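You operate a simulated robot arm through the tools that you are given. There is no shell and no other tool. Be economical: measure what you need, move in short steps, check, and stop when the job is done.

You are at the controls of a simulated robot arm. One attempt, no reset.

JOB
Put one of the yellow posts from the top of the steel table on top of the silver steel block. Then put the orange coil hose on the bench before the blue valve. Then turn the far small middle dial to 20. The order counts.
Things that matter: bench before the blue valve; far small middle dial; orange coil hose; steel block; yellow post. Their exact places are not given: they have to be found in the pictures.

It is judged by the outcome, as a careful person would: the job done as asked, and still so three seconds after it is handed in. It fails if anything else is knocked over, pushed out of place, dropped, spilled or broken.

ROBOT AND FRAMES
A 7-joint arm with a two-finger parallel gripper on a trunk, on a base that drives. Base frame: it is fixed to the floor where the robot stands at the start and does not move with it; the origin is under the middle of the robot, x ahead of it, y to its left, z up. Readings come in cm, rad, newtons and seconds.
With the tool pointing down near the work surface it reaches from about 52 to 96 cm from the robot's upright axis, wherever it stands. Its first joint turns from -2.897 to 2.897 rad. Places, roughly: bench before the blue valve (42x17 cm) [90, 220, 80]; far small middle dial [-70, 190, 60]. Payload 3.91 kg.
Tool frame: the origin (TCP) lies between the finger pads and is the grasp point; the fingertips stand 3 cm ahead of it; z points along the fingers, y is the line along which they close. The gripper opens to 11 cm. The fingers are 2 cm wide and 1 cm thick; the gripper's body (4.8 by 11.2 cm) begins 5.5 cm behind the TCP.
Orientation is that of the tool frame in the base frame, as [roll, pitch, yaw] about the fixed x, y, z axes, in that order (R = Rz(yaw) Ry(pitch) Rx(roll)). With the fingers straight down and closing along the base's y, the tool's x points along the base's -x, its y along +y and its z along -z.

CONTROLS
- The arm moves only by the tool arm_command. Its argument "deltas" is a list of rows, each a list of 7 numbers: the shift along the base's x, y, z in units of 30 mm (1.0 is 30 mm), then the turn, a rotation vector about the base's x, y, z in units of 8 degrees (1.0 is 8 degrees), then the opening, from 0 (shut) to 1 (fully open). In form: [[tx, ty, tz, ax, ay, az, grip], ...]. A call has 1 to 8 rows; each row shifts and turns the commanded pose from where the row before left it. A call with a number of a shift or a turn outside -1 to 1 is refused whole. Rows are played at 5 a second. More than 5 cm and 0.15 rad between two rows, or a gripper value outside its range, and nothing of the call is played. Where a pose cannot be reached the arm comes as near as it can. A force on the tool above 40 N (or 10 N above the force at the start of the call, whichever is more), or a blocked arm, ends the call early, and 0.2 s more pass. The fingers move at their own pace (about 7.2 cm/s each) and stop on an object; they squeeze with about 43 N. The grip force told is the motor's: it shows also when the fingers shut on nothing. Time passes only in rows, and 0.2 s behind the last, so rows that do not move let the fingers close. The reply holds the time, the measured pose of the TCP, the force on the tool along the base axes, the opening and the grip force, in the units named above and with some noise, with the torque about the TCP (base axes, N m) and any sound that the robot's microphone picked up.
- Cameras (640 x 400 px; columns grow to the right, rows downward): "scene" is now at [24.45, 3.34, 132.18]; the picture's right is [0.43, -0.90, 0.00], its down [-0.66, -0.31, -0.69] and it looks along [0.62, 0.29, -0.72] (base axes); focal length 284 px, centre (320, 200). "wrist" rides on the gripper at [7.2, 1.7, -10.3] in the tool frame; the picture's right is [-0.23, 0.97, 0.00], its down [-0.76, -0.18, -0.62] and it looks along [-0.61, -0.14, 0.78] (tool axes); focal length 222 px, centre (320, 200).
- capture(camera): a new picture of that camera. No time passes.
- move_column(by): slides the trunk up (or, below 0, down) by that many cm; the arm and the scene camera ride with it, the base frame stays. It gives what a move gives, with no picture.
- base_move(legs): drives the robot by 1 to 6 legs, each [ahead, left, turn to the left] in cm, cm and rad, along the robot's own axes; the way and the turn of a leg run together, so that a leg with both is an arc; at most 150 cm and 3.142 rad a leg. The arm and the cameras ride along, it lands a little off, and it stops where it bumps. It gives what a move gives.
- head_to(pan, tilt): turns the head with the scene camera to pan (to the left, within 1.501 rad either way) and tilt (down, from -0.506 to 1.204), counted from straight ahead of the robot. It gives what a move gives.
- locate(camera, pixels): for up to 12 pixels [column, row] of the newest picture of that camera ("zoom" is the newest enlarged one), the place [x, y, z] in the base frame of the surface seen there, good to about 0.2 cm. No time passes.
- enlarge(camera, box): a new picture of the part [left, top, right, bottom] of that camera's present view, enlarged. No time passes.
- close_job(): hands the job in; it is judged then, once.

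Go step by step. Measure first, check grasps and placings, and put right what went wrong. The budget is 110 turns and 98 pictures, counting those below and the enlarged ones. Unless the task says otherwise, let go and move clear before handing in.

The tools are called after "Request:" as a command line: name --pt "numbers of a row" for each row, then --argument value for the rest, lists and objects as JSON in quotes. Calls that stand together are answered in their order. arm_command: Moves the arm, as the interface text tells. Its arguments: {"type":"object","properties":{"deltas":{"type":"array","items":{"type":"array","items":{"type":"number"}}}},"required":["deltas"]} The other tools are called the same way: move_column (by) slides the trunk up or down; base_move (legs) drives the base; head_to (pan, tilt) turns the head that bears the scene camera; capture (camera) takes a picture; locate (camera, pixels) gives the place of the surface under pixels of a picture; enlarge (camera, box) takes an enlarged picture of a part of a camera's view; close_job () hands the job in.

At the start:

```text
t: 0.0
ee_pos: [51.58, 17.09, 109.09]
tcp_rot: [-3.141, 0.002, -3.14]
ft_force: [0.0, 0.1, -0.2]
ft_torque: [0.01, 0.01, -0.03]
width: 11.03
finger_force: 0.1
trunk travel left (down, up): [-52.5, 15.7]
robot x, y, heading: [-0.19, -0.03, -0.0]
head pan, tilt: [0.44, 0.81]
```

scene: 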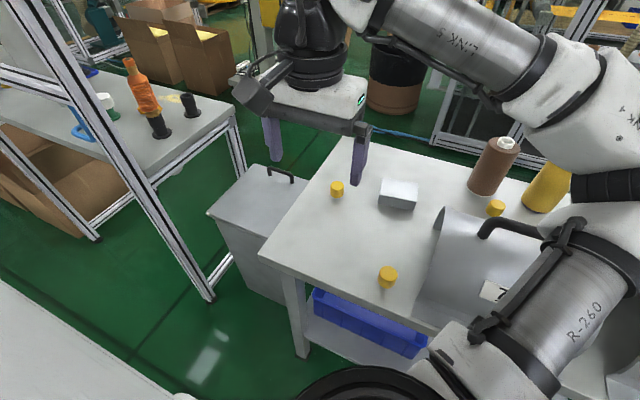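
wrist: 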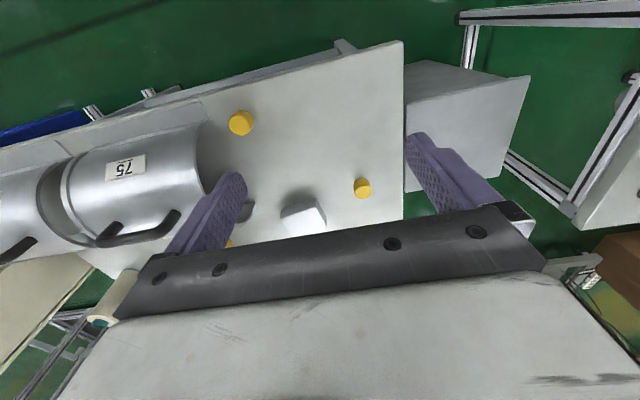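

The scene shows yellow posts at (337,188), (388,276), (496,208) and the steel block at (398,194). I measure them.

Request:
locate --camera "scene" --pixels '[[337, 184], [337, 194], [388, 270], [388, 282], [398, 186], [398, 205], [383, 180], [416, 184], [380, 202], [413, 208], [330, 230], [496, 205]]'

Request:
enlarge --camera "scene" --box '[300, 140, 540, 300]'

Request:
enlarge --camera "scene" --box '[0, 40, 240, 190]'

```text
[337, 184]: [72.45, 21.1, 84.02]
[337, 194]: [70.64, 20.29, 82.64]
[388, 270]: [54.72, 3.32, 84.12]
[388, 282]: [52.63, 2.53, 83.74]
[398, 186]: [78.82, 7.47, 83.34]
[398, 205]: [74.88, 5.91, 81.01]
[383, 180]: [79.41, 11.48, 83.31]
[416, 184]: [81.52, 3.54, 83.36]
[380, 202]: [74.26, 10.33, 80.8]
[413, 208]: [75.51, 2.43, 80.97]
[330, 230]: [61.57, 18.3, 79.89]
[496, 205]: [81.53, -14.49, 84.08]
```

```text
2.50 times, centred on (420, 220) of scene
```

zoom: 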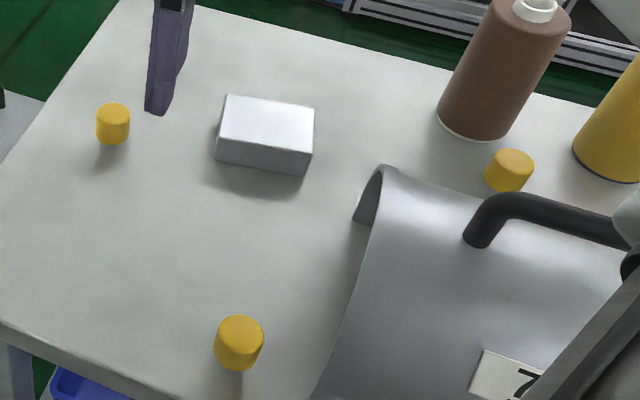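

```text
2.67 times, centred on (120, 115) of scene
```

zoom: 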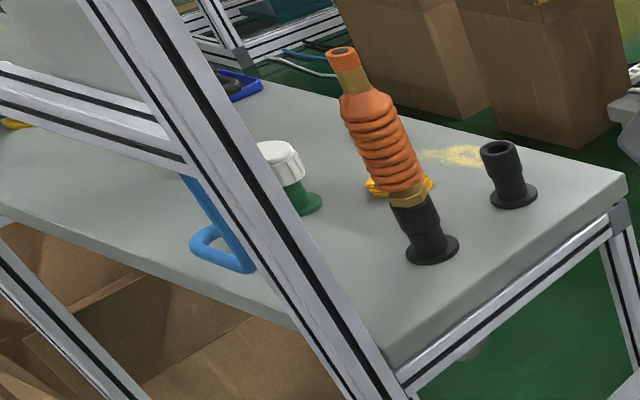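

The post and block stand clear on the table, whose top is at z 79.9. I measure more exact points on the post and the block's top.

Request:
locate --camera "scene" --pixels '[[399, 189], [384, 179], [416, 184], [414, 199], [381, 194], [332, 183], [342, 184], [337, 182], [337, 186], [340, 194], [334, 194], [360, 190]]'

Request:
locate --camera "wrist" --pixels '[[362, 192], [362, 183], [355, 192], [369, 192], [300, 205], [320, 222]]'

```text
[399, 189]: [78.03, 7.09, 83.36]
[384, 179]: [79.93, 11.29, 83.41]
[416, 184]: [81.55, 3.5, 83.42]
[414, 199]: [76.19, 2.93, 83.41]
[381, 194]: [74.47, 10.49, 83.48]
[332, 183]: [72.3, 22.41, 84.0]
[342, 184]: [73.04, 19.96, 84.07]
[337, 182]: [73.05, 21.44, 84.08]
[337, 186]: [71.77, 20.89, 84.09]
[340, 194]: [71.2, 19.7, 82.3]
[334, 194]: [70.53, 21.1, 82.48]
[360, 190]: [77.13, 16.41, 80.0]
```

```text
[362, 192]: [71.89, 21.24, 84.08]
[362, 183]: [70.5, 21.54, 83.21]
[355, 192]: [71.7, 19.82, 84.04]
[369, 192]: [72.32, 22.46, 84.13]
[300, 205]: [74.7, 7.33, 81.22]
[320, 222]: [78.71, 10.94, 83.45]
```

Post centre is about (72.1, 21.1), top 84.1; block top centre is about (78.0, 7.05, 83.4). I move above the post.

Request:
arm_command --pt "0.976 0.19 -0.6 0 0 0 1" --pt "0.976 0.19 -0.6 0 0 0 1" --pt "0.976 0.19 -0.6 0 0 0 1" --pt "0.976 0.19 -0.6 0 0 0 1" --pt "0.976 0.19 -0.6 0 0 0 1" --pt "0.976 0.19 -0.6 0 0 0 1" --pt "0.976 0.19 -0.6 0 0 0 1" --pt "0 0 0 0 0 0 1"

Request:
capture --camera "wrist"

```text
t: 1.8
ee_pos: [72.14, 21.12, 96.09]
tcp_rot: [-3.142, 0.001, -3.14]
ft_force: [0.3, 0.4, 0.6]
ft_torque: [-0.03, 0.0, 0.0]
width: 10.98
finger_force: 0.1
trunk travel left (down, up): [-52.5, 15.7]
robot x, y, heading: [-0.1, -0.27, 0.001]
head pan, tilt: [0.44, 0.81]
```

```text
93 pictures are left
```

wrist: 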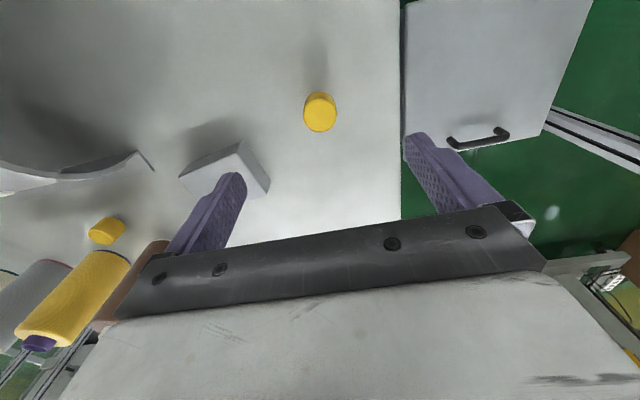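

The post is at (320,112) between the fingers. I check it, then descend.

Request:
locate --camera "wrist" --pixels '[[320, 124], [306, 122], [335, 122], [320, 130], [225, 165], [245, 185]]'

Request:
arm_command --pt "0 0 -0.9 0 0 0 1" --pt "0 0 -0.9 0 0 0 1" --pt "0 0 -0.9 0 0 0 0.6" --pt "0 0 -0.8 0 0 0 0.6" --pt "0 0 -0.7 0 0 0 0.6" --pt "0 0 0 0 0 0 0.6"

Request:
capture --camera "wrist"

```text
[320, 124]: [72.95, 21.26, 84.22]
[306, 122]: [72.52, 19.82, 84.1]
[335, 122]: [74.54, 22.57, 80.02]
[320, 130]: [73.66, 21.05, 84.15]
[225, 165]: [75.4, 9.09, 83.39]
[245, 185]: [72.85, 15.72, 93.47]
```

```text
t: 3.2
ee_pos: [72.14, 21.3, 83.74]
tcp_rot: [3.141, 0.002, 3.141]
ft_force: [0.0, -0.2, 0.2]
ft_torque: [-0.04, -0.01, 0.02]
width: 6.62
finger_force: 0.0
trunk travel left (down, up): [-52.5, 15.7]
robot x, y, heading: [-0.17, -0.06, -0.001]
head pan, tilt: [0.44, 0.81]
```

```text
92 pictures are left
```

wrist: 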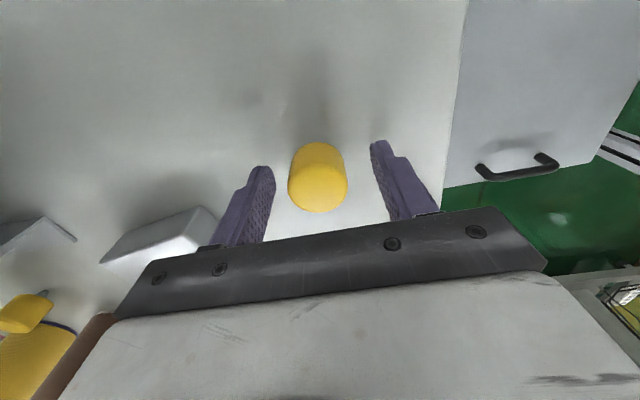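

The post is centred between the fingers, so I close on it.

Request:
arm_command --pt "0 0 0 0 0 0 0" --pt "0 0 0 0 0 0 0" --pt "0 0 0 0 0 0 0" --pt "0 0 0 0 0 0 0"

Request:
arm_command --pt "0 0 0.7 0 0 0 0" --pt "0 0 0.8 0 0 0 0" --pt "0 0 0.8 0 0 0 0" --pt "0 0 0 0 0 0 0"

Request:
capture --camera "wrist"

```text
t: 4.2
ee_pos: [72.12, 21.32, 83.71]
tcp_rot: [-3.141, 0.002, -3.14]
ft_force: [0.2, -1.8, -0.1]
ft_torque: [-0.04, 0.04, 0.0]
width: 3.41
finger_force: 42.6
trunk travel left (down, up): [-52.5, 15.7]
robot x, y, heading: [-0.03, -0.06, -0.004]
head pan, tilt: [0.44, 0.81]
```

```text
t: 5.2
ee_pos: [72.18, 21.38, 90.7]
tcp_rot: [-3.141, 0.002, -3.14]
ft_force: [-0.2, 0.2, -4.2]
ft_torque: [-0.02, 0.0, -0.02]
width: 3.39
finger_force: 42.9
trunk travel left (down, up): [-52.5, 15.7]
robot x, y, heading: [-0.01, 0.06, 0.003]
head pan, tilt: [0.44, 0.81]
```

```text
91 pictures are left
```

wrist: 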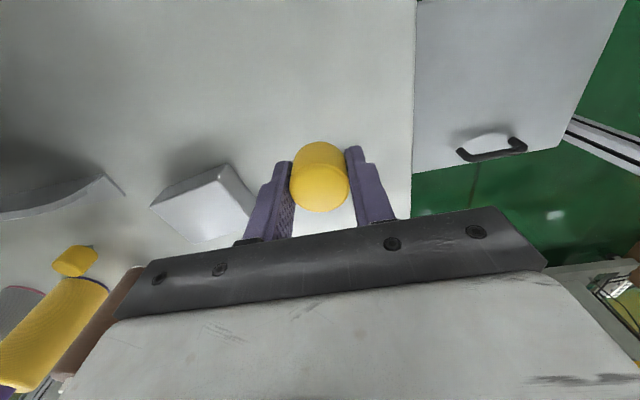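

The post is held at (320,176), its bottom near z 87. I carry it over the block.

Request:
arm_command --pt "0.38 -0.955 0 0 0 0 0" --pt "0.38 -0.955 0 0 0 0 0" --pt "0.38 -0.955 0 0 0 0 0" --pt "0.38 -0.955 0 0 0 0 0" --pt "0.38 -0.955 0 0 0 0 0" --pt "0 0 0 0 0 0 0"

Request:
capture --camera "wrist"

Request:
capture --camera "scene"

```text
t: 6.6
ee_pos: [77.95, 6.75, 90.65]
tcp_rot: [-3.141, 0.002, -3.141]
ft_force: [0.0, 0.1, -3.9]
ft_torque: [-0.01, -0.04, 0.0]
width: 3.4
finger_force: 43.2
trunk travel left (down, up): [-52.5, 15.7]
robot x, y, heading: [-0.04, 0.19, 0.001]
head pan, tilt: [0.44, 0.81]
```

```text
90 pictures are left
```

wrist: 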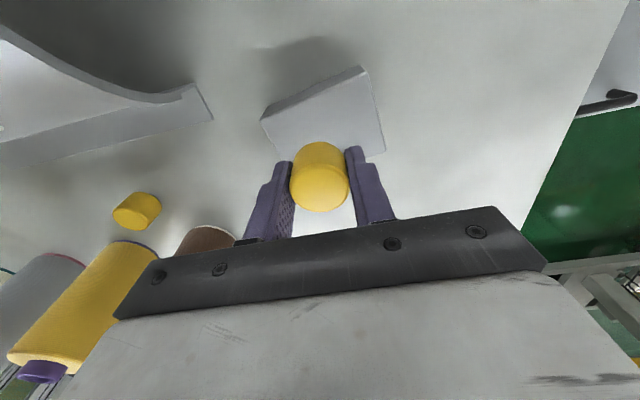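

```text
89 pictures are left
```

scene: 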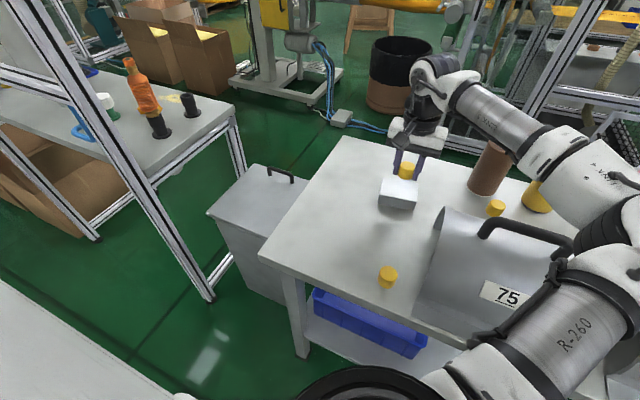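

Over the block; I descend until its bottom just touches.

Request:
arm_command --pt "0 0.08 -0.5 0 0 0 0" --pt "0 0 -0.4 0 0 0 0" --pt "0 0 -0.15 0 0 0 0" --pt "0 0 -0.07 0 0 0 0" --pt "0 0 0 0 0 0 0"

Request:
capture --camera "wrist"

Request:
enlarge --camera "scene" --box '[340, 130, 460, 230]'

```text
t: 7.8
ee_pos: [77.67, 7.06, 87.36]
tcp_rot: [3.141, 0.001, -3.138]
ft_force: [-0.2, -0.3, -3.3]
ft_torque: [-0.01, -0.02, -0.04]
width: 3.39
finger_force: 43.2
trunk travel left (down, up): [-52.5, 15.7]
robot x, y, heading: [-0.2, -0.12, -0.001]
head pan, tilt: [0.44, 0.81]
```

```text
88 pictures are left
```

wrist: 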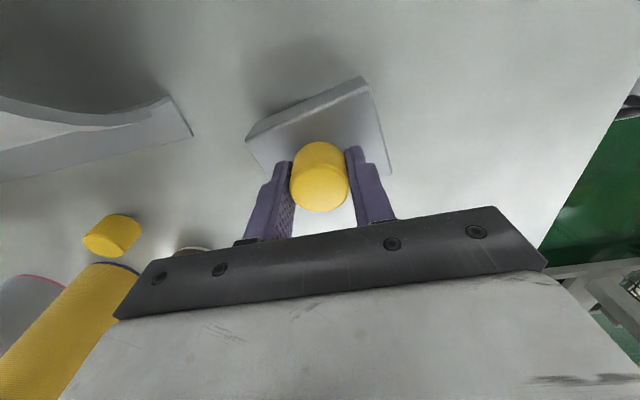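

```text
4.00 times, centred on (400, 180) of scene
```

zoom: 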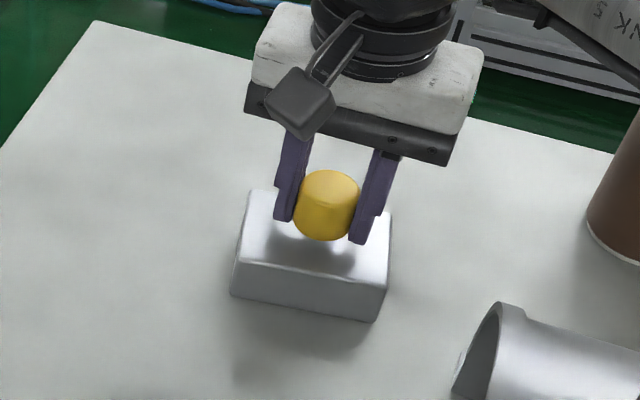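

The post seems to hover just above the block. I check centring with the zoomed view.

Request:
locate --camera "zoom" --pixels '[[328, 180], [328, 190], [300, 190], [358, 195], [328, 237], [320, 262], [250, 205], [385, 230], [240, 262], [375, 290]]'

Request:
arm_command --pt "0 0 -0.06 0 0 0 0" --pt "0 0 0 0 0 0 0"

```text
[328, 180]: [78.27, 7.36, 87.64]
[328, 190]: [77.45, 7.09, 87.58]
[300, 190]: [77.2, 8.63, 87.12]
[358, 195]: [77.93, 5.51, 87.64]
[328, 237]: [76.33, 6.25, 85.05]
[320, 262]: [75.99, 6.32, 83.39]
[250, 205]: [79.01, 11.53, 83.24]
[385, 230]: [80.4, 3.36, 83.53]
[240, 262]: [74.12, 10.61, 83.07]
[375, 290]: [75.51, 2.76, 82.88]
```

```text
t: 8.4
ee_pos: [77.82, 7.16, 87.08]
tcp_rot: [3.141, 0.002, -3.138]
ft_force: [-0.2, -0.5, -2.3]
ft_torque: [-0.01, -0.02, -0.01]
width: 3.41
finger_force: 43.1
trunk travel left (down, up): [-52.5, 15.7]
robot x, y, heading: [-0.21, 0.21, 0.003]
head pan, tilt: [0.44, 0.81]
```

The force is falling off (-3.3 to -2.3), so contact is beginning. I ease down a touch more.

Request:
arm_command --pt "0 0 -0.04 0 0 0 0" --pt "0 0 0 0 0 0 0"

```text
t: 9.0
ee_pos: [77.78, 7.06, 86.96]
tcp_rot: [-3.141, 0.004, -3.139]
ft_force: [2.6, 1.4, 4.9]
ft_torque: [0.07, -0.09, -0.01]
width: 3.41
finger_force: 43.4
trunk travel left (down, up): [-52.5, 15.7]
robot x, y, heading: [-0.14, 0.29, 0.0]
head pan, tilt: [0.44, 0.81]
```

Contact is made (+4.9 N). I release and rise.

Request:
arm_command --pt "0 0 0 0 0 0 0.36" --pt "0 0 0 0 0 0 0.45" --pt "0 0 0 0 0 0 0.5" --pt "0 0 0.5 0 0 0 0.5" --pt "0 0 1 0 0 0 0.5" --pt "0 0 1 0 0 0 0.5" --pt "0 0 1 0 0 0 0.5" --pt "0 0 0 0 0 0 0.5"

Request:
head_to --pan 0.44 --tilt 0.7

Request:
capture --camera "scene"

```text
t: 10.8
ee_pos: [77.53, 6.98, 97.42]
tcp_rot: [3.141, 0.002, -3.14]
ft_force: [-0.5, 0.4, -0.1]
ft_torque: [-0.02, -0.02, -0.01]
width: 5.5
finger_force: 0.1
trunk travel left (down, up): [-52.5, 15.7]
robot x, y, heading: [0.05, -0.11, -0.002]
head pan, tilt: [0.44, 0.81]
```

```text
t: 11.5
ee_pos: [77.64, 6.84, 97.25]
tcp_rot: [3.141, 0.001, -3.14]
ft_force: [-0.9, -0.9, 0.7]
ft_torque: [0.01, 0.04, 0.01]
width: 5.49
finger_force: 0.1
trunk travel left (down, up): [-52.5, 15.7]
robot x, y, heading: [0.2, 0.17, -0.0]
head pan, tilt: [0.44, 0.7]
```

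```text
86 pictures are left
```

scene: 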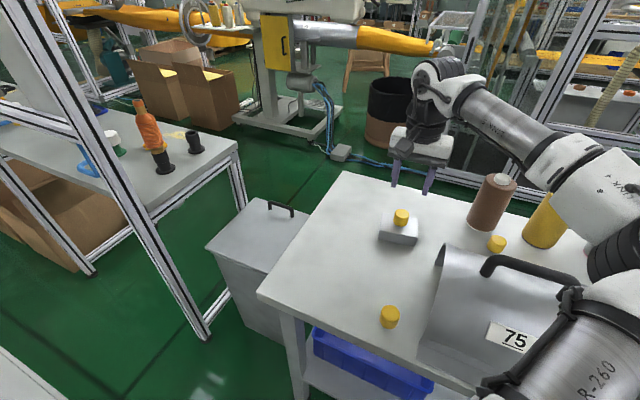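

The post stands on the block at (401,217). Next I lift the arm, pull it back, and look left to find the rest.

Request:
arm_command --pt "-0.3 0 1 0 0 0 0.5" --pt "-0.9 0 1 0 0 0 0.5" --pt "-0.9 0 1 0 0 0 0.5" --pt "-0.9 0 1 0 0 0 0.5" --pt "-0.9 0 0.5 0 0 0 0.5" --pt "-0.9 0 0 0 0 0 0.5" --pt "-0.9 0 0 0 0 0 0.5" --pt "-0.9 0 0 0 0 0 0.5"

Request:
head_to --pan 1.1 --tilt 0.5

Request:
capture --camera "scene"

Request:
head_to --pan 1.5 --tilt 0.5

Request:
capture --camera "scene"

```text
t: 13.3
ee_pos: [57.84, 7.08, 111.19]
tcp_rot: [3.141, 0.002, 3.141]
ft_force: [1.3, -0.7, -0.3]
ft_torque: [0.01, 0.01, 0.0]
width: 5.47
finger_force: 0.1
trunk travel left (down, up): [-52.5, 15.7]
robot x, y, heading: [0.26, 0.17, -0.001]
head pan, tilt: [0.44, 0.7]
```

```text
t: 14.3
ee_pos: [57.9, 7.14, 111.18]
tcp_rot: [-3.141, 0.001, -3.14]
ft_force: [-0.3, 0.0, -0.3]
ft_torque: [-0.02, 0.02, 0.01]
width: 5.5
finger_force: 0.0
trunk travel left (down, up): [-52.5, 15.7]
robot x, y, heading: [0.13, 0.11, -0.002]
head pan, tilt: [1.1, 0.499]
```

```text
85 pictures are left
```

scene: 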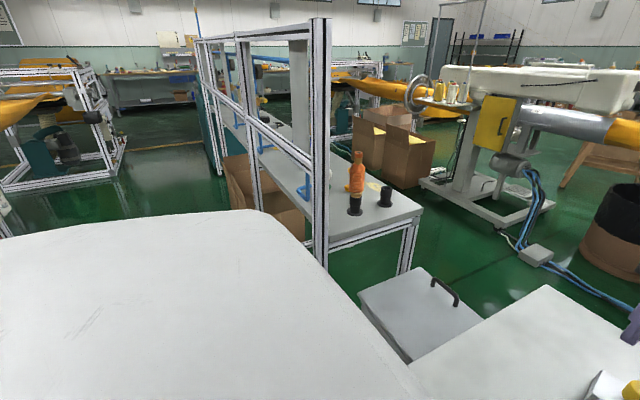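

```text
t: 15.2
ee_pos: [57.8, 7.02, 110.97]
tcp_rot: [-3.14, 0.002, -3.141]
ft_force: [0.3, -0.5, 0.0]
ft_torque: [-0.01, 0.0, -0.02]
width: 5.49
finger_force: 0.1
trunk travel left (down, up): [-52.5, 15.7]
robot x, y, heading: [-0.16, 0.18, -0.003]
head pan, tilt: [1.499, 0.499]
```

```text
84 pictures are left
```

scene: 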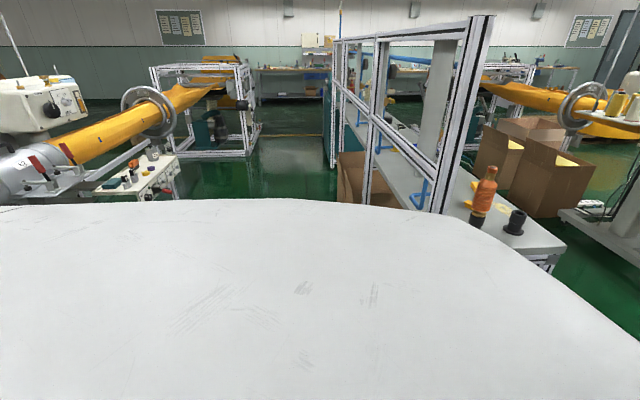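

The hose is at (358,170) earlier and (485,192) now, behind an aluminium frame. A large white surface fills the foreground, and I measure it along with the other points.

Request:
locate --camera "scene" --pixels '[[300, 300], [300, 210], [550, 260], [486, 190], [480, 218], [515, 220], [440, 213], [560, 240], [430, 190], [145, 175], [60, 185], [390, 130]]'

Request:
enlarge --camera "scene" --box '[320, 20, 580, 280]'

Request:
enlarge --camera "scene" --box '[0, 60, 240, 210]'

```text
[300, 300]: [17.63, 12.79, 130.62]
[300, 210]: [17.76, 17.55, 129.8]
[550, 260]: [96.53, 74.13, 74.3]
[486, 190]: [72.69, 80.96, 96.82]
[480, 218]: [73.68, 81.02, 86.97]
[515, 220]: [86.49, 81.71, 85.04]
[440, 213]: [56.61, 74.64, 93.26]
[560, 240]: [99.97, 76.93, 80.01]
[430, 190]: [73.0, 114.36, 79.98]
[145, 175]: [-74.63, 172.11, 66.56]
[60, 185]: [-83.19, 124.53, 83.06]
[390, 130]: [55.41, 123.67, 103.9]
```

```text
1.54 times, centred on (450, 150) of scene
```

zoom: 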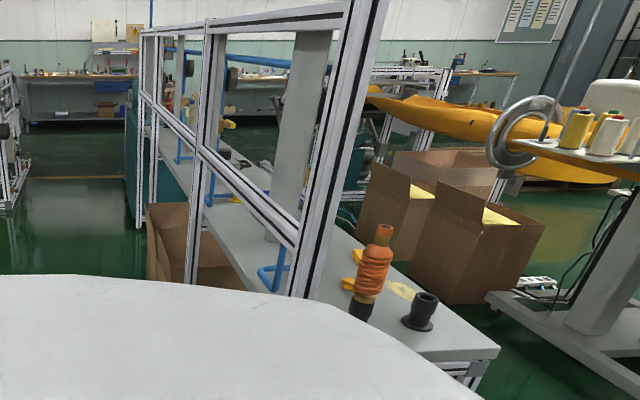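

```text
2.67 times, centred on (120, 135) of scene
```

zoom: 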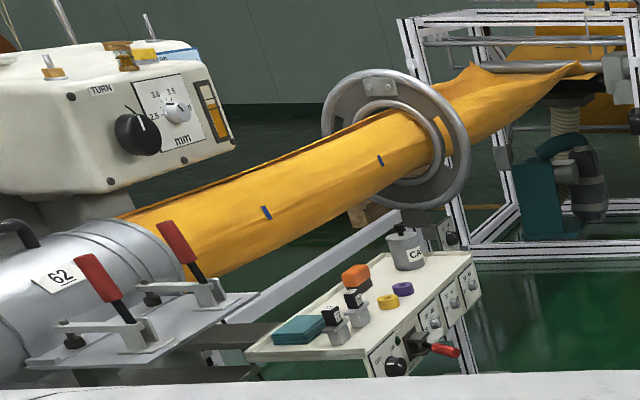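

The white foreground is the robot's own body. I measure the frame and the bench's far end.

Request:
enlarge --camera "scene" --box '[320, 20, 500, 220]'

Request:
locate --camera "scene" --pixels '[[480, 20], [470, 30], [455, 120], [380, 45], [370, 120], [340, 50], [335, 100], [420, 150], [350, 90], [405, 128], [435, 60], [360, 72]]'

```text
2.00 times, centred on (410, 120) of scene
```

zoom: 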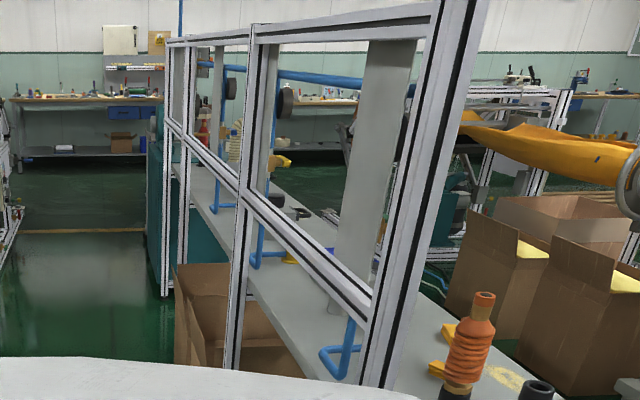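

```text
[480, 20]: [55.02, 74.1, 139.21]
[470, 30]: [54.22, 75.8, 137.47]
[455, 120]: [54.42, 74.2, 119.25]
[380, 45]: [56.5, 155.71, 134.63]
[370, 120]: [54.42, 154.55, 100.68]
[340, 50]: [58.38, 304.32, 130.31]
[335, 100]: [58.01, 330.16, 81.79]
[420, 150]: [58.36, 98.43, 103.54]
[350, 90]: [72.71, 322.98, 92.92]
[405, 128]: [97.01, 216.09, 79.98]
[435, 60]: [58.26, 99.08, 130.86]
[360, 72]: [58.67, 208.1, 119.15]
```

The frame runs at x≈57 from y 75 to about 310, with beams at z≈103 and 138. I check whether the far side of the bench (x>105) is open.

Request:
head_to --pan 0.8 --tilt 0.4

Request:
capture --camera "scene"

Request:
locate --camera "scene" --pixels '[[250, 180], [330, 200], [300, 230], [330, 260], [290, 130], [330, 150], [260, 270], [370, 200], [420, 215], [345, 110], [220, 290], [380, 140]]'

```text
t: 16.2
ee_pos: [58.07, 7.07, 111.1]
tcp_rot: [3.14, 0.002, -3.139]
ft_force: [0.3, -0.1, -0.3]
ft_torque: [0.02, 0.0, -0.04]
width: 5.48
finger_force: 0.1
trunk travel left (down, up): [-52.5, 15.7]
robot x, y, heading: [0.12, -0.2, 0.002]
head pan, tilt: [0.799, 0.4]
```

```text
80 pictures are left
```

scene: 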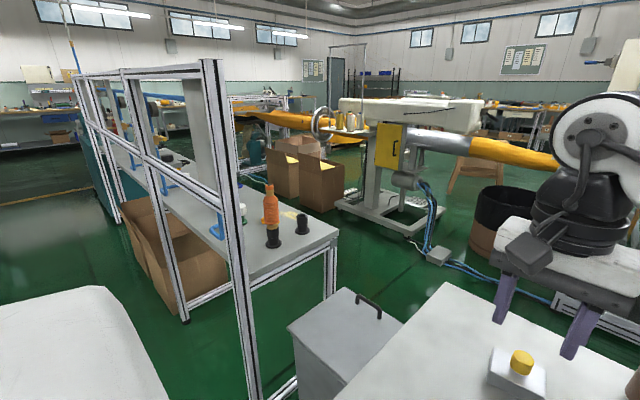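

```text
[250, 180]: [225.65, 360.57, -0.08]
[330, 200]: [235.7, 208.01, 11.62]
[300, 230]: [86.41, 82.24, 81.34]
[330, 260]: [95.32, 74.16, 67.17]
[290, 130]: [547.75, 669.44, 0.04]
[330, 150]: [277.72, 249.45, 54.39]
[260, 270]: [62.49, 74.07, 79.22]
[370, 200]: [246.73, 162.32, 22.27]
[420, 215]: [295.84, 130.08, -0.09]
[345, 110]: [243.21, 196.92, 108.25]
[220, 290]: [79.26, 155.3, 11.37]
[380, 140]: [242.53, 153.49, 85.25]
```

The far side of the bench has open floor. I measure the passage widths and look to the right for another route.

Request:
locate --camera "scene" --pixels '[[273, 190], [300, 208], [338, 212], [338, 240], [310, 340], [345, 290], [400, 320], [405, 235], [472, 250], [115, 220], [350, 250], [450, 285]]'

Request:
head_to --pan -0.5 --tilt 0.5

Request:
capture --camera "scene"

Request:
head_to --pan -1.5 --tilt 0.5

Request:
capture --camera "scene"

```text
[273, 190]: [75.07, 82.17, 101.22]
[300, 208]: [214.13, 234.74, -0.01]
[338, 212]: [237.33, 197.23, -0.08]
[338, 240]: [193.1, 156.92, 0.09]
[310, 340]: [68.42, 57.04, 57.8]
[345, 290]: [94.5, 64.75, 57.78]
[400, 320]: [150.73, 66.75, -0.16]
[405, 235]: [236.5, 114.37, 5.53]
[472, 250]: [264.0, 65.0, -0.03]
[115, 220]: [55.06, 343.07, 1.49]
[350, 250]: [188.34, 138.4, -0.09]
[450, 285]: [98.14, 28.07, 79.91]
```

```text
t: 17.7
ee_pos: [57.94, 7.07, 111.11]
tcp_rot: [3.141, 0.002, -3.14]
ft_force: [0.1, -0.2, -1.4]
ft_torque: [0.03, -0.01, 0.02]
width: 5.47
finger_force: 0.1
trunk travel left (down, up): [-52.5, 15.7]
robot x, y, heading: [-0.06, -0.04, 0.0]
head pan, tilt: [-0.499, 0.499]
```

```text
79 pictures are left
```

scene: 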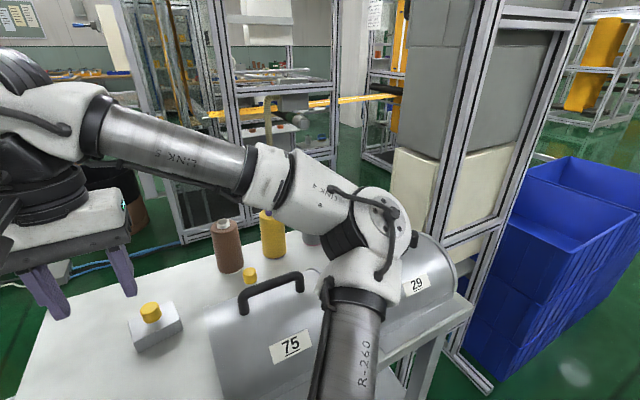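

```text
t: 19.0
ee_pos: [58.02, 7.07, 111.08]
tcp_rot: [3.142, 0.0, -3.14]
ft_force: [0.5, -0.5, -0.5]
ft_torque: [0.03, -0.01, -0.01]
width: 5.48
finger_force: 0.1
trunk travel left (down, up): [-52.5, 15.7]
robot x, y, heading: [-0.11, 0.15, 0.0]
head pan, tilt: [-1.499, 0.499]
```

```text
78 pictures are left
```

scene: 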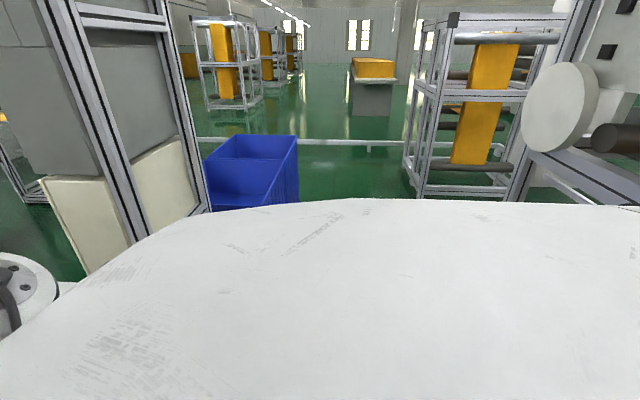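

The right side is blocked, but the left corridor is open. I turn left in place and drive up it along +y.

Request:
base_move --legs '[[0, 0, 1.571]]'

Request:
head_to --pan 0 --tilt 0.5

Request:
capture --camera "scene"

```text
t: 23.4
ee_pos: [-8.08, 57.76, 111.21]
tcp_rot: [3.141, 0.003, -1.551]
ft_force: [0.0, -0.2, 0.4]
ft_torque: [-0.02, -0.02, 0.02]
width: 5.48
finger_force: 0.0
trunk travel left (down, up): [-52.5, 15.7]
robot x, y, heading: [-0.32, -0.17, 1.586]
head pan, tilt: [-1.499, 0.499]
```

```text
t: 25.0
ee_pos: [-8.13, 57.85, 111.09]
tcp_rot: [3.14, 0.002, -1.552]
ft_force: [0.7, 0.7, 0.1]
ft_torque: [0.0, 0.0, -0.04]
width: 5.49
finger_force: 0.0
trunk travel left (down, up): [-52.5, 15.7]
robot x, y, heading: [-0.14, -0.02, 1.591]
head pan, tilt: [0.0, 0.499]
```

```text
77 pictures are left
```

scene: 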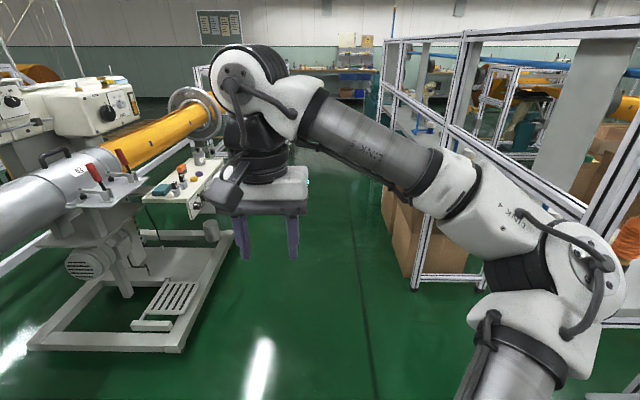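

The corridor is open ahead. I measure the machine feet, the boxes and the arm's elbow for clearance.

Request:
locate --camera "scene" --pixels '[[230, 235], [180, 350], [215, 225], [415, 285], [383, 215], [590, 270], [560, 360], [200, 215], [400, 130], [370, 110], [310, 150], [490, 300]]'

```text
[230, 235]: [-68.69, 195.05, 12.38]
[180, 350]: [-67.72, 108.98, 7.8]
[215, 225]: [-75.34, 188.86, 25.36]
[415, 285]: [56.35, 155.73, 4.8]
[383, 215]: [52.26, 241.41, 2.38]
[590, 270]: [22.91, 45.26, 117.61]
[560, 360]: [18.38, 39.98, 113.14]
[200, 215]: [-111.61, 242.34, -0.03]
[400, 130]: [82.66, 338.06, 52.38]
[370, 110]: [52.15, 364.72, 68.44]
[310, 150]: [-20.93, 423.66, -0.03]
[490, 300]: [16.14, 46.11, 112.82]
```

The corridor is clear between x −67 and 50. I drive ahead 150 cm and look.

Request:
base_move --legs '[[0, 0, -0.02], [150, 0, 0]]'

Request:
head_to --pan -0.6 --tilt 0.35

Request:
capture --camera "scene"

Request:
head_to --pan -1.4 --tilt 0.5

Request:
capture --camera "scene"

Request:
head_to --pan 1.0 --tilt 0.7

Request:
capture --camera "scene"

```text
t: 33.0
ee_pos: [-5.05, 212.78, 111.17]
tcp_rot: [3.141, 0.001, -1.584]
ft_force: [0.2, -0.2, -0.4]
ft_torque: [-0.03, 0.02, 0.02]
width: 5.5
finger_force: 0.1
trunk travel left (down, up): [-52.5, 15.7]
robot x, y, heading: [1.2, 154.82, 1.554]
head pan, tilt: [0.0, 0.499]
```

```text
t: 34.0
ee_pos: [-5.01, 212.82, 111.2]
tcp_rot: [3.141, 0.002, -1.584]
ft_force: [-0.7, 0.1, 0.3]
ft_torque: [0.0, 0.04, 0.01]
width: 5.5
finger_force: 0.1
trunk travel left (down, up): [-52.5, 15.7]
robot x, y, heading: [1.04, 154.76, 1.555]
head pan, tilt: [-0.6, 0.351]
```

```text
76 pictures are left
```

scene: 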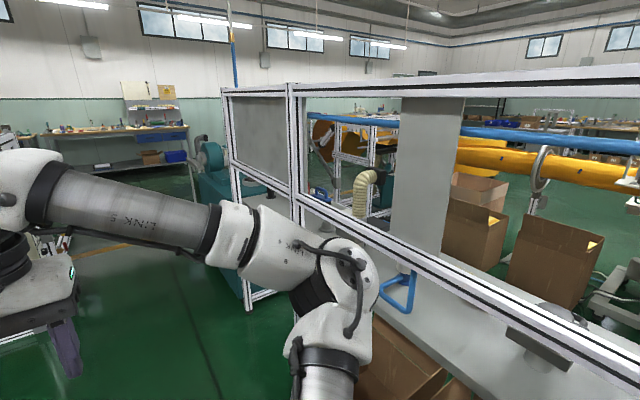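

```text
t: 35.1
ee_pos: [-5.1, 212.83, 111.19]
tcp_rot: [-3.141, 0.001, -1.584]
ft_force: [0.1, -0.5, 0.2]
ft_torque: [0.0, 0.0, 0.0]
width: 5.49
finger_force: 0.0
trunk travel left (down, up): [-52.5, 15.7]
robot x, y, heading: [1.09, 154.77, 1.554]
head pan, tilt: [-1.4, 0.499]
```

```text
75 pictures are left
```

scene: 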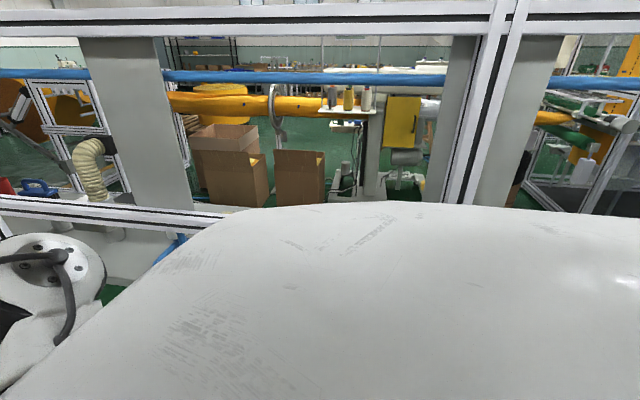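

```text
t: 37.3
ee_pos: [-5.07, 212.68, 111.18]
tcp_rot: [-3.141, 0.003, -1.583]
ft_force: [0.2, -0.3, 0.1]
ft_torque: [0.03, -0.01, 0.0]
width: 5.47
finger_force: 0.0
trunk travel left (down, up): [-52.5, 15.7]
robot x, y, heading: [1.6, 155.01, 1.556]
head pan, tilt: [1.0, 0.7]
```

```text
74 pictures are left
```

scene: 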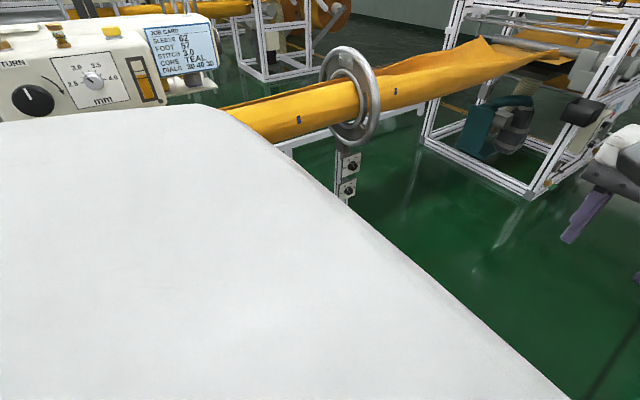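

The frame goes on to about y 330, so I drive further and look around its far end.

Request:
base_move --legs '[[140, 5, 0.015]]'

Request:
head_to --pan -0.75 --tilt 0.4

Request:
capture --camera "scene"

Request:
head_to --pan -1.5 --tilt 0.35

Request:
capture --camera "scene"

```text
t: 44.4
ee_pos: [-9.1, 355.22, 111.12]
tcp_rot: [3.14, 0.001, -1.576]
ft_force: [0.7, 1.3, 0.3]
ft_torque: [0.02, 0.0, 0.0]
width: 5.52
finger_force: 0.0
trunk travel left (down, up): [-52.5, 15.7]
robot x, y, heading: [-2.38, 297.05, 1.562]
head pan, tilt: [1.0, 0.7]
```

```text
t: 46.1
ee_pos: [-9.0, 355.2, 111.12]
tcp_rot: [-3.141, 0.001, -1.574]
ft_force: [0.4, 0.0, 0.4]
ft_torque: [-0.01, -0.01, -0.02]
width: 5.47
finger_force: 0.1
trunk travel left (down, up): [-52.5, 15.7]
robot x, y, heading: [-2.32, 297.22, 1.562]
head pan, tilt: [-0.75, 0.4]
```

```text
73 pictures are left
```

scene: 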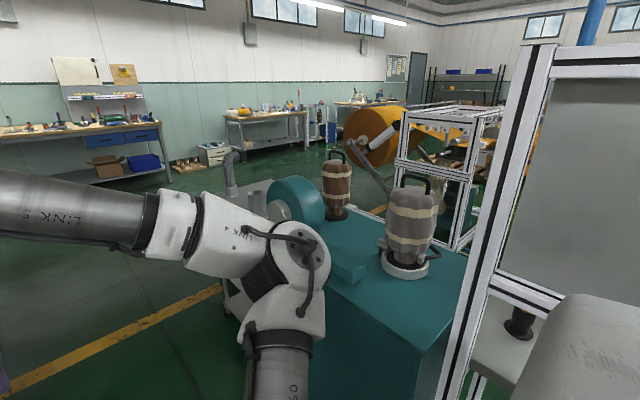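

```text
t: 47.2
ee_pos: [-8.97, 355.18, 111.16]
tcp_rot: [-3.141, 0.003, -1.577]
ft_force: [0.1, 0.9, -0.1]
ft_torque: [0.0, -0.01, -0.03]
width: 5.52
finger_force: 0.1
trunk travel left (down, up): [-52.5, 15.7]
robot x, y, heading: [-2.43, 297.2, 1.566]
head pan, tilt: [-1.499, 0.351]
```

```text
72 pictures are left
```

scene: 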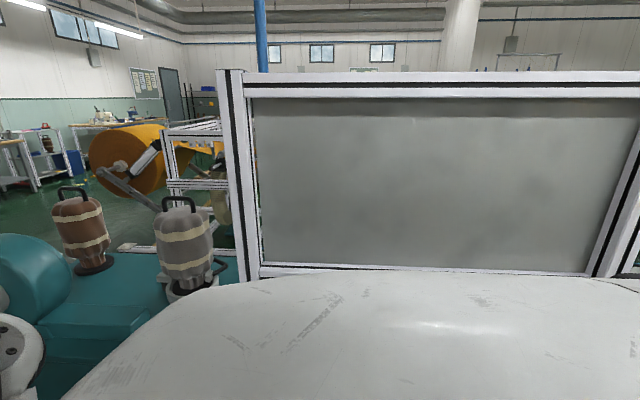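

Request:
head_to --pan -0.75 --tilt 0.4

Request:
capture --camera "scene"

Request:
locate --camera "scene" --pixels '[[470, 260], [350, 210], [330, 240], [235, 195], [345, 185], [400, 200], [450, 235], [480, 215], [370, 200], [200, 230], [225, 300], [290, 160]]'

```text
t: 48.4
ee_pos: [-9.0, 355.08, 111.15]
tcp_rot: [3.141, 0.002, -1.576]
ft_force: [-0.1, 0.3, 0.6]
ft_torque: [0.0, 0.02, 0.06]
width: 5.5
finger_force: 0.0
trunk travel left (down, up): [-52.5, 15.7]
robot x, y, heading: [-2.56, 297.1, 1.568]
head pan, tilt: [-0.75, 0.4]
```

```text
71 pictures are left
```

scene: 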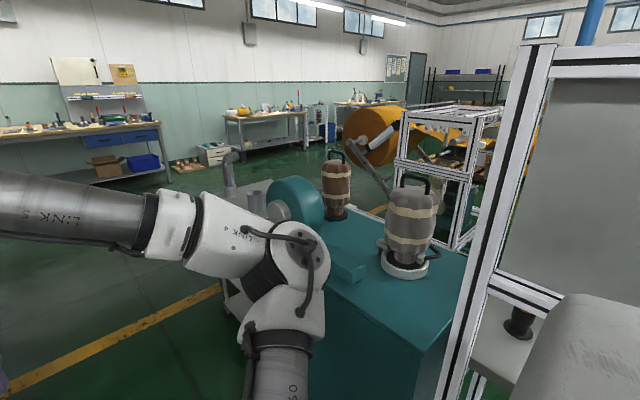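

```text
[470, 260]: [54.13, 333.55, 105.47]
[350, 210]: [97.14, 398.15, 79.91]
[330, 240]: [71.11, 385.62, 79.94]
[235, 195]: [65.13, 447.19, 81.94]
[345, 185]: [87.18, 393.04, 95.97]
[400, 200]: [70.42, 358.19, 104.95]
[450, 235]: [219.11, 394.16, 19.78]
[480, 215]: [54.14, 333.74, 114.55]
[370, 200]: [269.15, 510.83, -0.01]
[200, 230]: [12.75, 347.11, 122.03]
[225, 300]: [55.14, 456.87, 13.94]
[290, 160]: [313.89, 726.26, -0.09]
```

A teal machine and a trolley extend the line to about y 475, with open floor beyond. I drive past them and look right.

Request:
locate --camera "scene" --pixels '[[165, 180], [205, 165], [240, 150], [310, 150], [225, 165], [260, 190]]'

Request:
base_move --legs '[[150, 0, 0.005], [50, 0, 0]]'

Request:
head_to --pan -1.5 --tilt 0.45

Request:
capture --camera "scene"

```text
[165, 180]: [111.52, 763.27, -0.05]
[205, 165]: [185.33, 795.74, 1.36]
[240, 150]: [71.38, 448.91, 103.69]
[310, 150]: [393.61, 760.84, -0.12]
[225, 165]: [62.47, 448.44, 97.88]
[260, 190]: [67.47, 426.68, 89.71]
```

```text
t: 58.2
ee_pos: [-6.82, 553.65, 111.1]
tcp_rot: [-3.141, 0.001, -1.58]
ft_force: [0.1, -0.8, -0.1]
ft_torque: [-0.04, 0.02, -0.02]
width: 5.48
finger_force: 0.2
trunk travel left (down, up): [-52.5, 15.7]
robot x, y, heading: [-0.36, 495.77, 1.558]
head pan, tilt: [-0.75, 0.4]
```

```text
t: 59.4
ee_pos: [-6.96, 553.62, 111.26]
tcp_rot: [3.141, 0.002, -1.582]
ft_force: [0.1, -0.4, 0.0]
ft_torque: [-0.03, 0.01, -0.01]
width: 5.53
finger_force: 0.0
trunk travel left (down, up): [-52.5, 15.7]
robot x, y, heading: [-0.32, 495.87, 1.56]
head pan, tilt: [-1.499, 0.45]
```

```text
70 pictures are left
```

scene: 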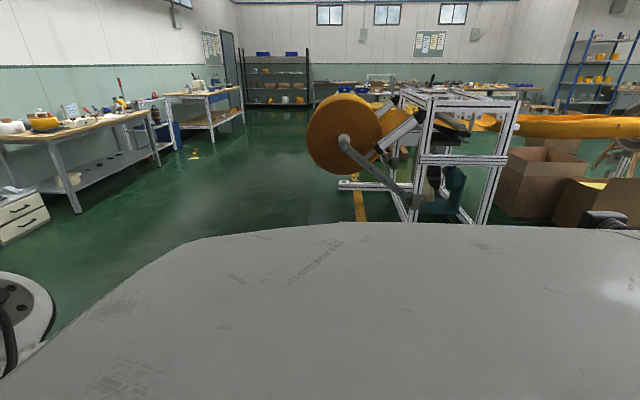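

The way is open; an orange roll frame stands ahead-right. I turn to face +x and map it.

Request:
base_move --legs '[[0, 0, -1.56]]'

Request:
head_to --pan -0.7 --tilt 0.45

Request:
capture --camera "scene"

Request:
head_to --pan 0.0 --tilt 0.45

Request:
capture --camera "scene"

```text
t: 63.7
ee_pos: [57.56, 502.63, 111.16]
tcp_rot: [-3.141, 0.001, 3.14]
ft_force: [0.1, 0.2, -0.4]
ft_torque: [-0.01, -0.02, -0.01]
width: 5.48
finger_force: 0.0
trunk travel left (down, up): [-52.5, 15.7]
robot x, y, heading: [-0.83, 495.51, -0.005]
head pan, tilt: [-1.499, 0.45]
```

```text
t: 64.8
ee_pos: [57.53, 502.59, 111.08]
tcp_rot: [3.142, 0.001, 3.139]
ft_force: [0.4, -0.8, 0.9]
ft_torque: [-0.01, 0.01, 0.0]
width: 5.49
finger_force: 0.0
trunk travel left (down, up): [-52.5, 15.7]
robot x, y, heading: [-0.53, 495.76, -0.003]
head pan, tilt: [-0.7, 0.45]
```

```text
69 pictures are left
```

scene: 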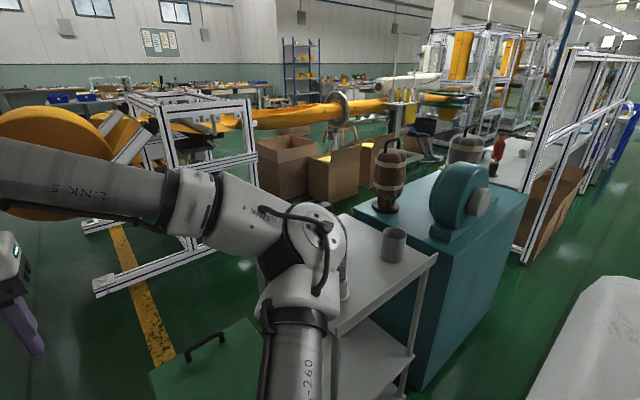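

```text
t: 65.9
ee_pos: [57.45, 502.58, 111.16]
tcp_rot: [3.141, 0.001, -3.141]
ft_force: [-0.1, -0.5, -0.1]
ft_torque: [-0.01, 0.03, 0.04]
width: 5.48
finger_force: 0.0
trunk travel left (down, up): [-52.5, 15.7]
robot x, y, heading: [-0.53, 495.71, -0.003]
head pan, tilt: [0.0, 0.45]
```

```text
68 pictures are left
```

scene: 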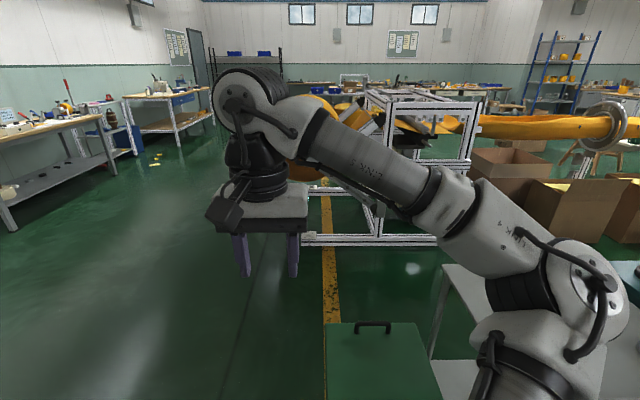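

A green lidded bin and the roll frame are ahead. I measure the gaps.

Request:
locate --camera "scene" --pixels '[[326, 325], [418, 325], [330, 390], [325, 230], [305, 237], [435, 240], [300, 150], [470, 160], [445, 270], [410, 270], [480, 155], [600, 240]]'

Request:
head_to --pan -0.7 --tilt 0.45

Request:
capture --camera "scene"

Request:
locate --camera "scene" --pixels '[[100, 290], [255, 215], [240, 170], [262, 190], [310, 195], [355, 215], [240, 250], [435, 260], [150, 375], [235, 320], [290, 200], [360, 150]]'

```text
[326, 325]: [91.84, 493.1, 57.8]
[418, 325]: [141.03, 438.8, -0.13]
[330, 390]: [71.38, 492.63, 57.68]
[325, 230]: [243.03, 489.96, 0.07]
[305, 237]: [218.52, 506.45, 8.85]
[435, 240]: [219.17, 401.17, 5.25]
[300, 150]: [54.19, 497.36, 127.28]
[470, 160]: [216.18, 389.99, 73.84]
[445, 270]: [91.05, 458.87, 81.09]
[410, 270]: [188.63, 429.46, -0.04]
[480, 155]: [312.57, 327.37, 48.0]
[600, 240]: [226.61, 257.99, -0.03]
```

```text
t: 66.9
ee_pos: [57.49, 502.5, 111.17]
tcp_rot: [3.141, 0.002, 3.139]
ft_force: [-0.8, 0.2, 0.2]
ft_torque: [-0.02, -0.01, -0.01]
width: 5.5
finger_force: 0.0
trunk travel left (down, up): [-52.5, 15.7]
robot x, y, heading: [-0.41, 495.63, -0.006]
head pan, tilt: [-0.7, 0.45]
```

```text
67 pictures are left
```

scene: 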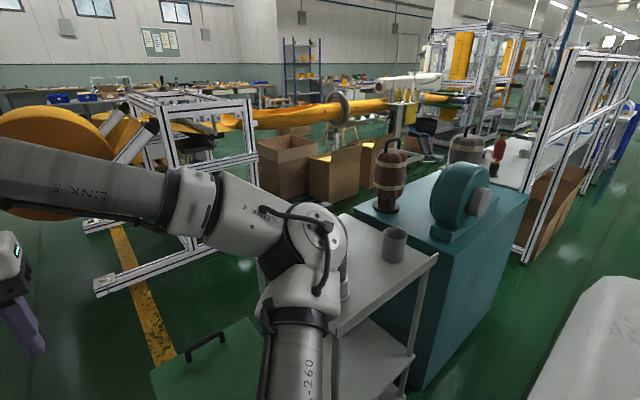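

```text
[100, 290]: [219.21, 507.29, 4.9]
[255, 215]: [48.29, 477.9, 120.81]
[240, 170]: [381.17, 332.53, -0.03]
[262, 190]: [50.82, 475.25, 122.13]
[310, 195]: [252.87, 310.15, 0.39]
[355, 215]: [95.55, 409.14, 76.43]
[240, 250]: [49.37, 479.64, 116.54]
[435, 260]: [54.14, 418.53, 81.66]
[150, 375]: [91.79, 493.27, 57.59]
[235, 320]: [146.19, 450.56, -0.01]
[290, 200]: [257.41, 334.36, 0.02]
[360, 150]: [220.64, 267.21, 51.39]
```

The green bin is at x≈70–95, y<493; trolley and teal machine reach to x≈105; the roll frame starts at x≈218. I go via y≈555, face −y, then strafe to x≈155.

Request:
base_move --legs '[[0, 62, 0], [0, 0, -1.565], [0, 150, 0]]'

Request:
head_to --pan 0.0 --tilt 0.5

Request:
capture --camera "scene"

```text
t: 87.7
ee_pos: [162.23, 507.66, 111.13]
tcp_rot: [3.141, 0.002, 1.638]
ft_force: [-0.3, -0.2, 0.3]
ft_torque: [-0.04, 0.02, -0.01]
width: 5.47
finger_force: 0.2
trunk travel left (down, up): [-52.5, 15.7]
robot x, y, heading: [151.3, 565.44, -1.508]
head pan, tilt: [-0.7, 0.45]
```

```text
t: 88.8
ee_pos: [162.26, 507.86, 111.19]
tcp_rot: [-3.141, 0.001, 1.635]
ft_force: [0.3, 0.3, 0.3]
ft_torque: [-0.05, -0.01, 0.0]
width: 5.51
finger_force: 0.1
trunk travel left (down, up): [-52.5, 15.7]
robot x, y, heading: [151.26, 565.03, -1.502]
head pan, tilt: [0.0, 0.499]
```

```text
66 pictures are left
```

scene: 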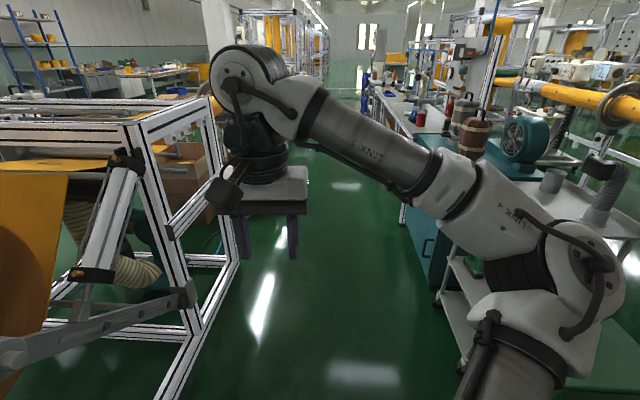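

Request:
locate --camera "scene" --pixels '[[235, 260], [190, 380], [100, 320], [60, 230], [445, 300], [415, 250], [460, 360], [200, 210], [390, 160], [300, 270], [175, 235], [410, 205]]'

Request:
enlarge --camera "scene" --box '[260, 40, 520, 230]'

```text
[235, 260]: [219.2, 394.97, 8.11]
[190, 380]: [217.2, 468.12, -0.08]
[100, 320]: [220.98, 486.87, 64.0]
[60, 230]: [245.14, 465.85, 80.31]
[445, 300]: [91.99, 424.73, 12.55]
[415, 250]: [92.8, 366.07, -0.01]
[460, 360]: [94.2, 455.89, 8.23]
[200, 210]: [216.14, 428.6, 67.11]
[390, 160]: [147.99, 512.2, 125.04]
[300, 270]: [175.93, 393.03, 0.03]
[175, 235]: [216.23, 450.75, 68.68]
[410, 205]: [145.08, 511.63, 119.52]
```

```text
2.11 times, centred on (390, 135) of scene
```

zoom: 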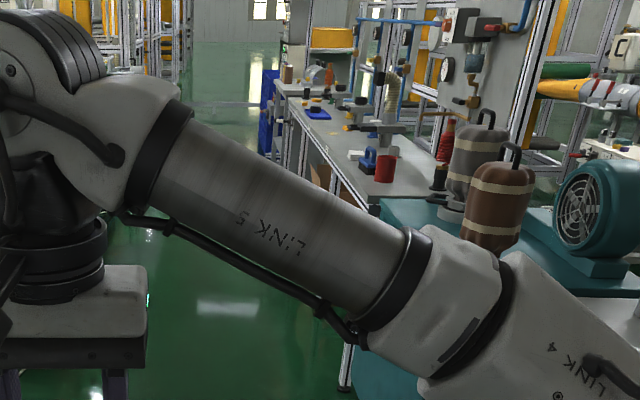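

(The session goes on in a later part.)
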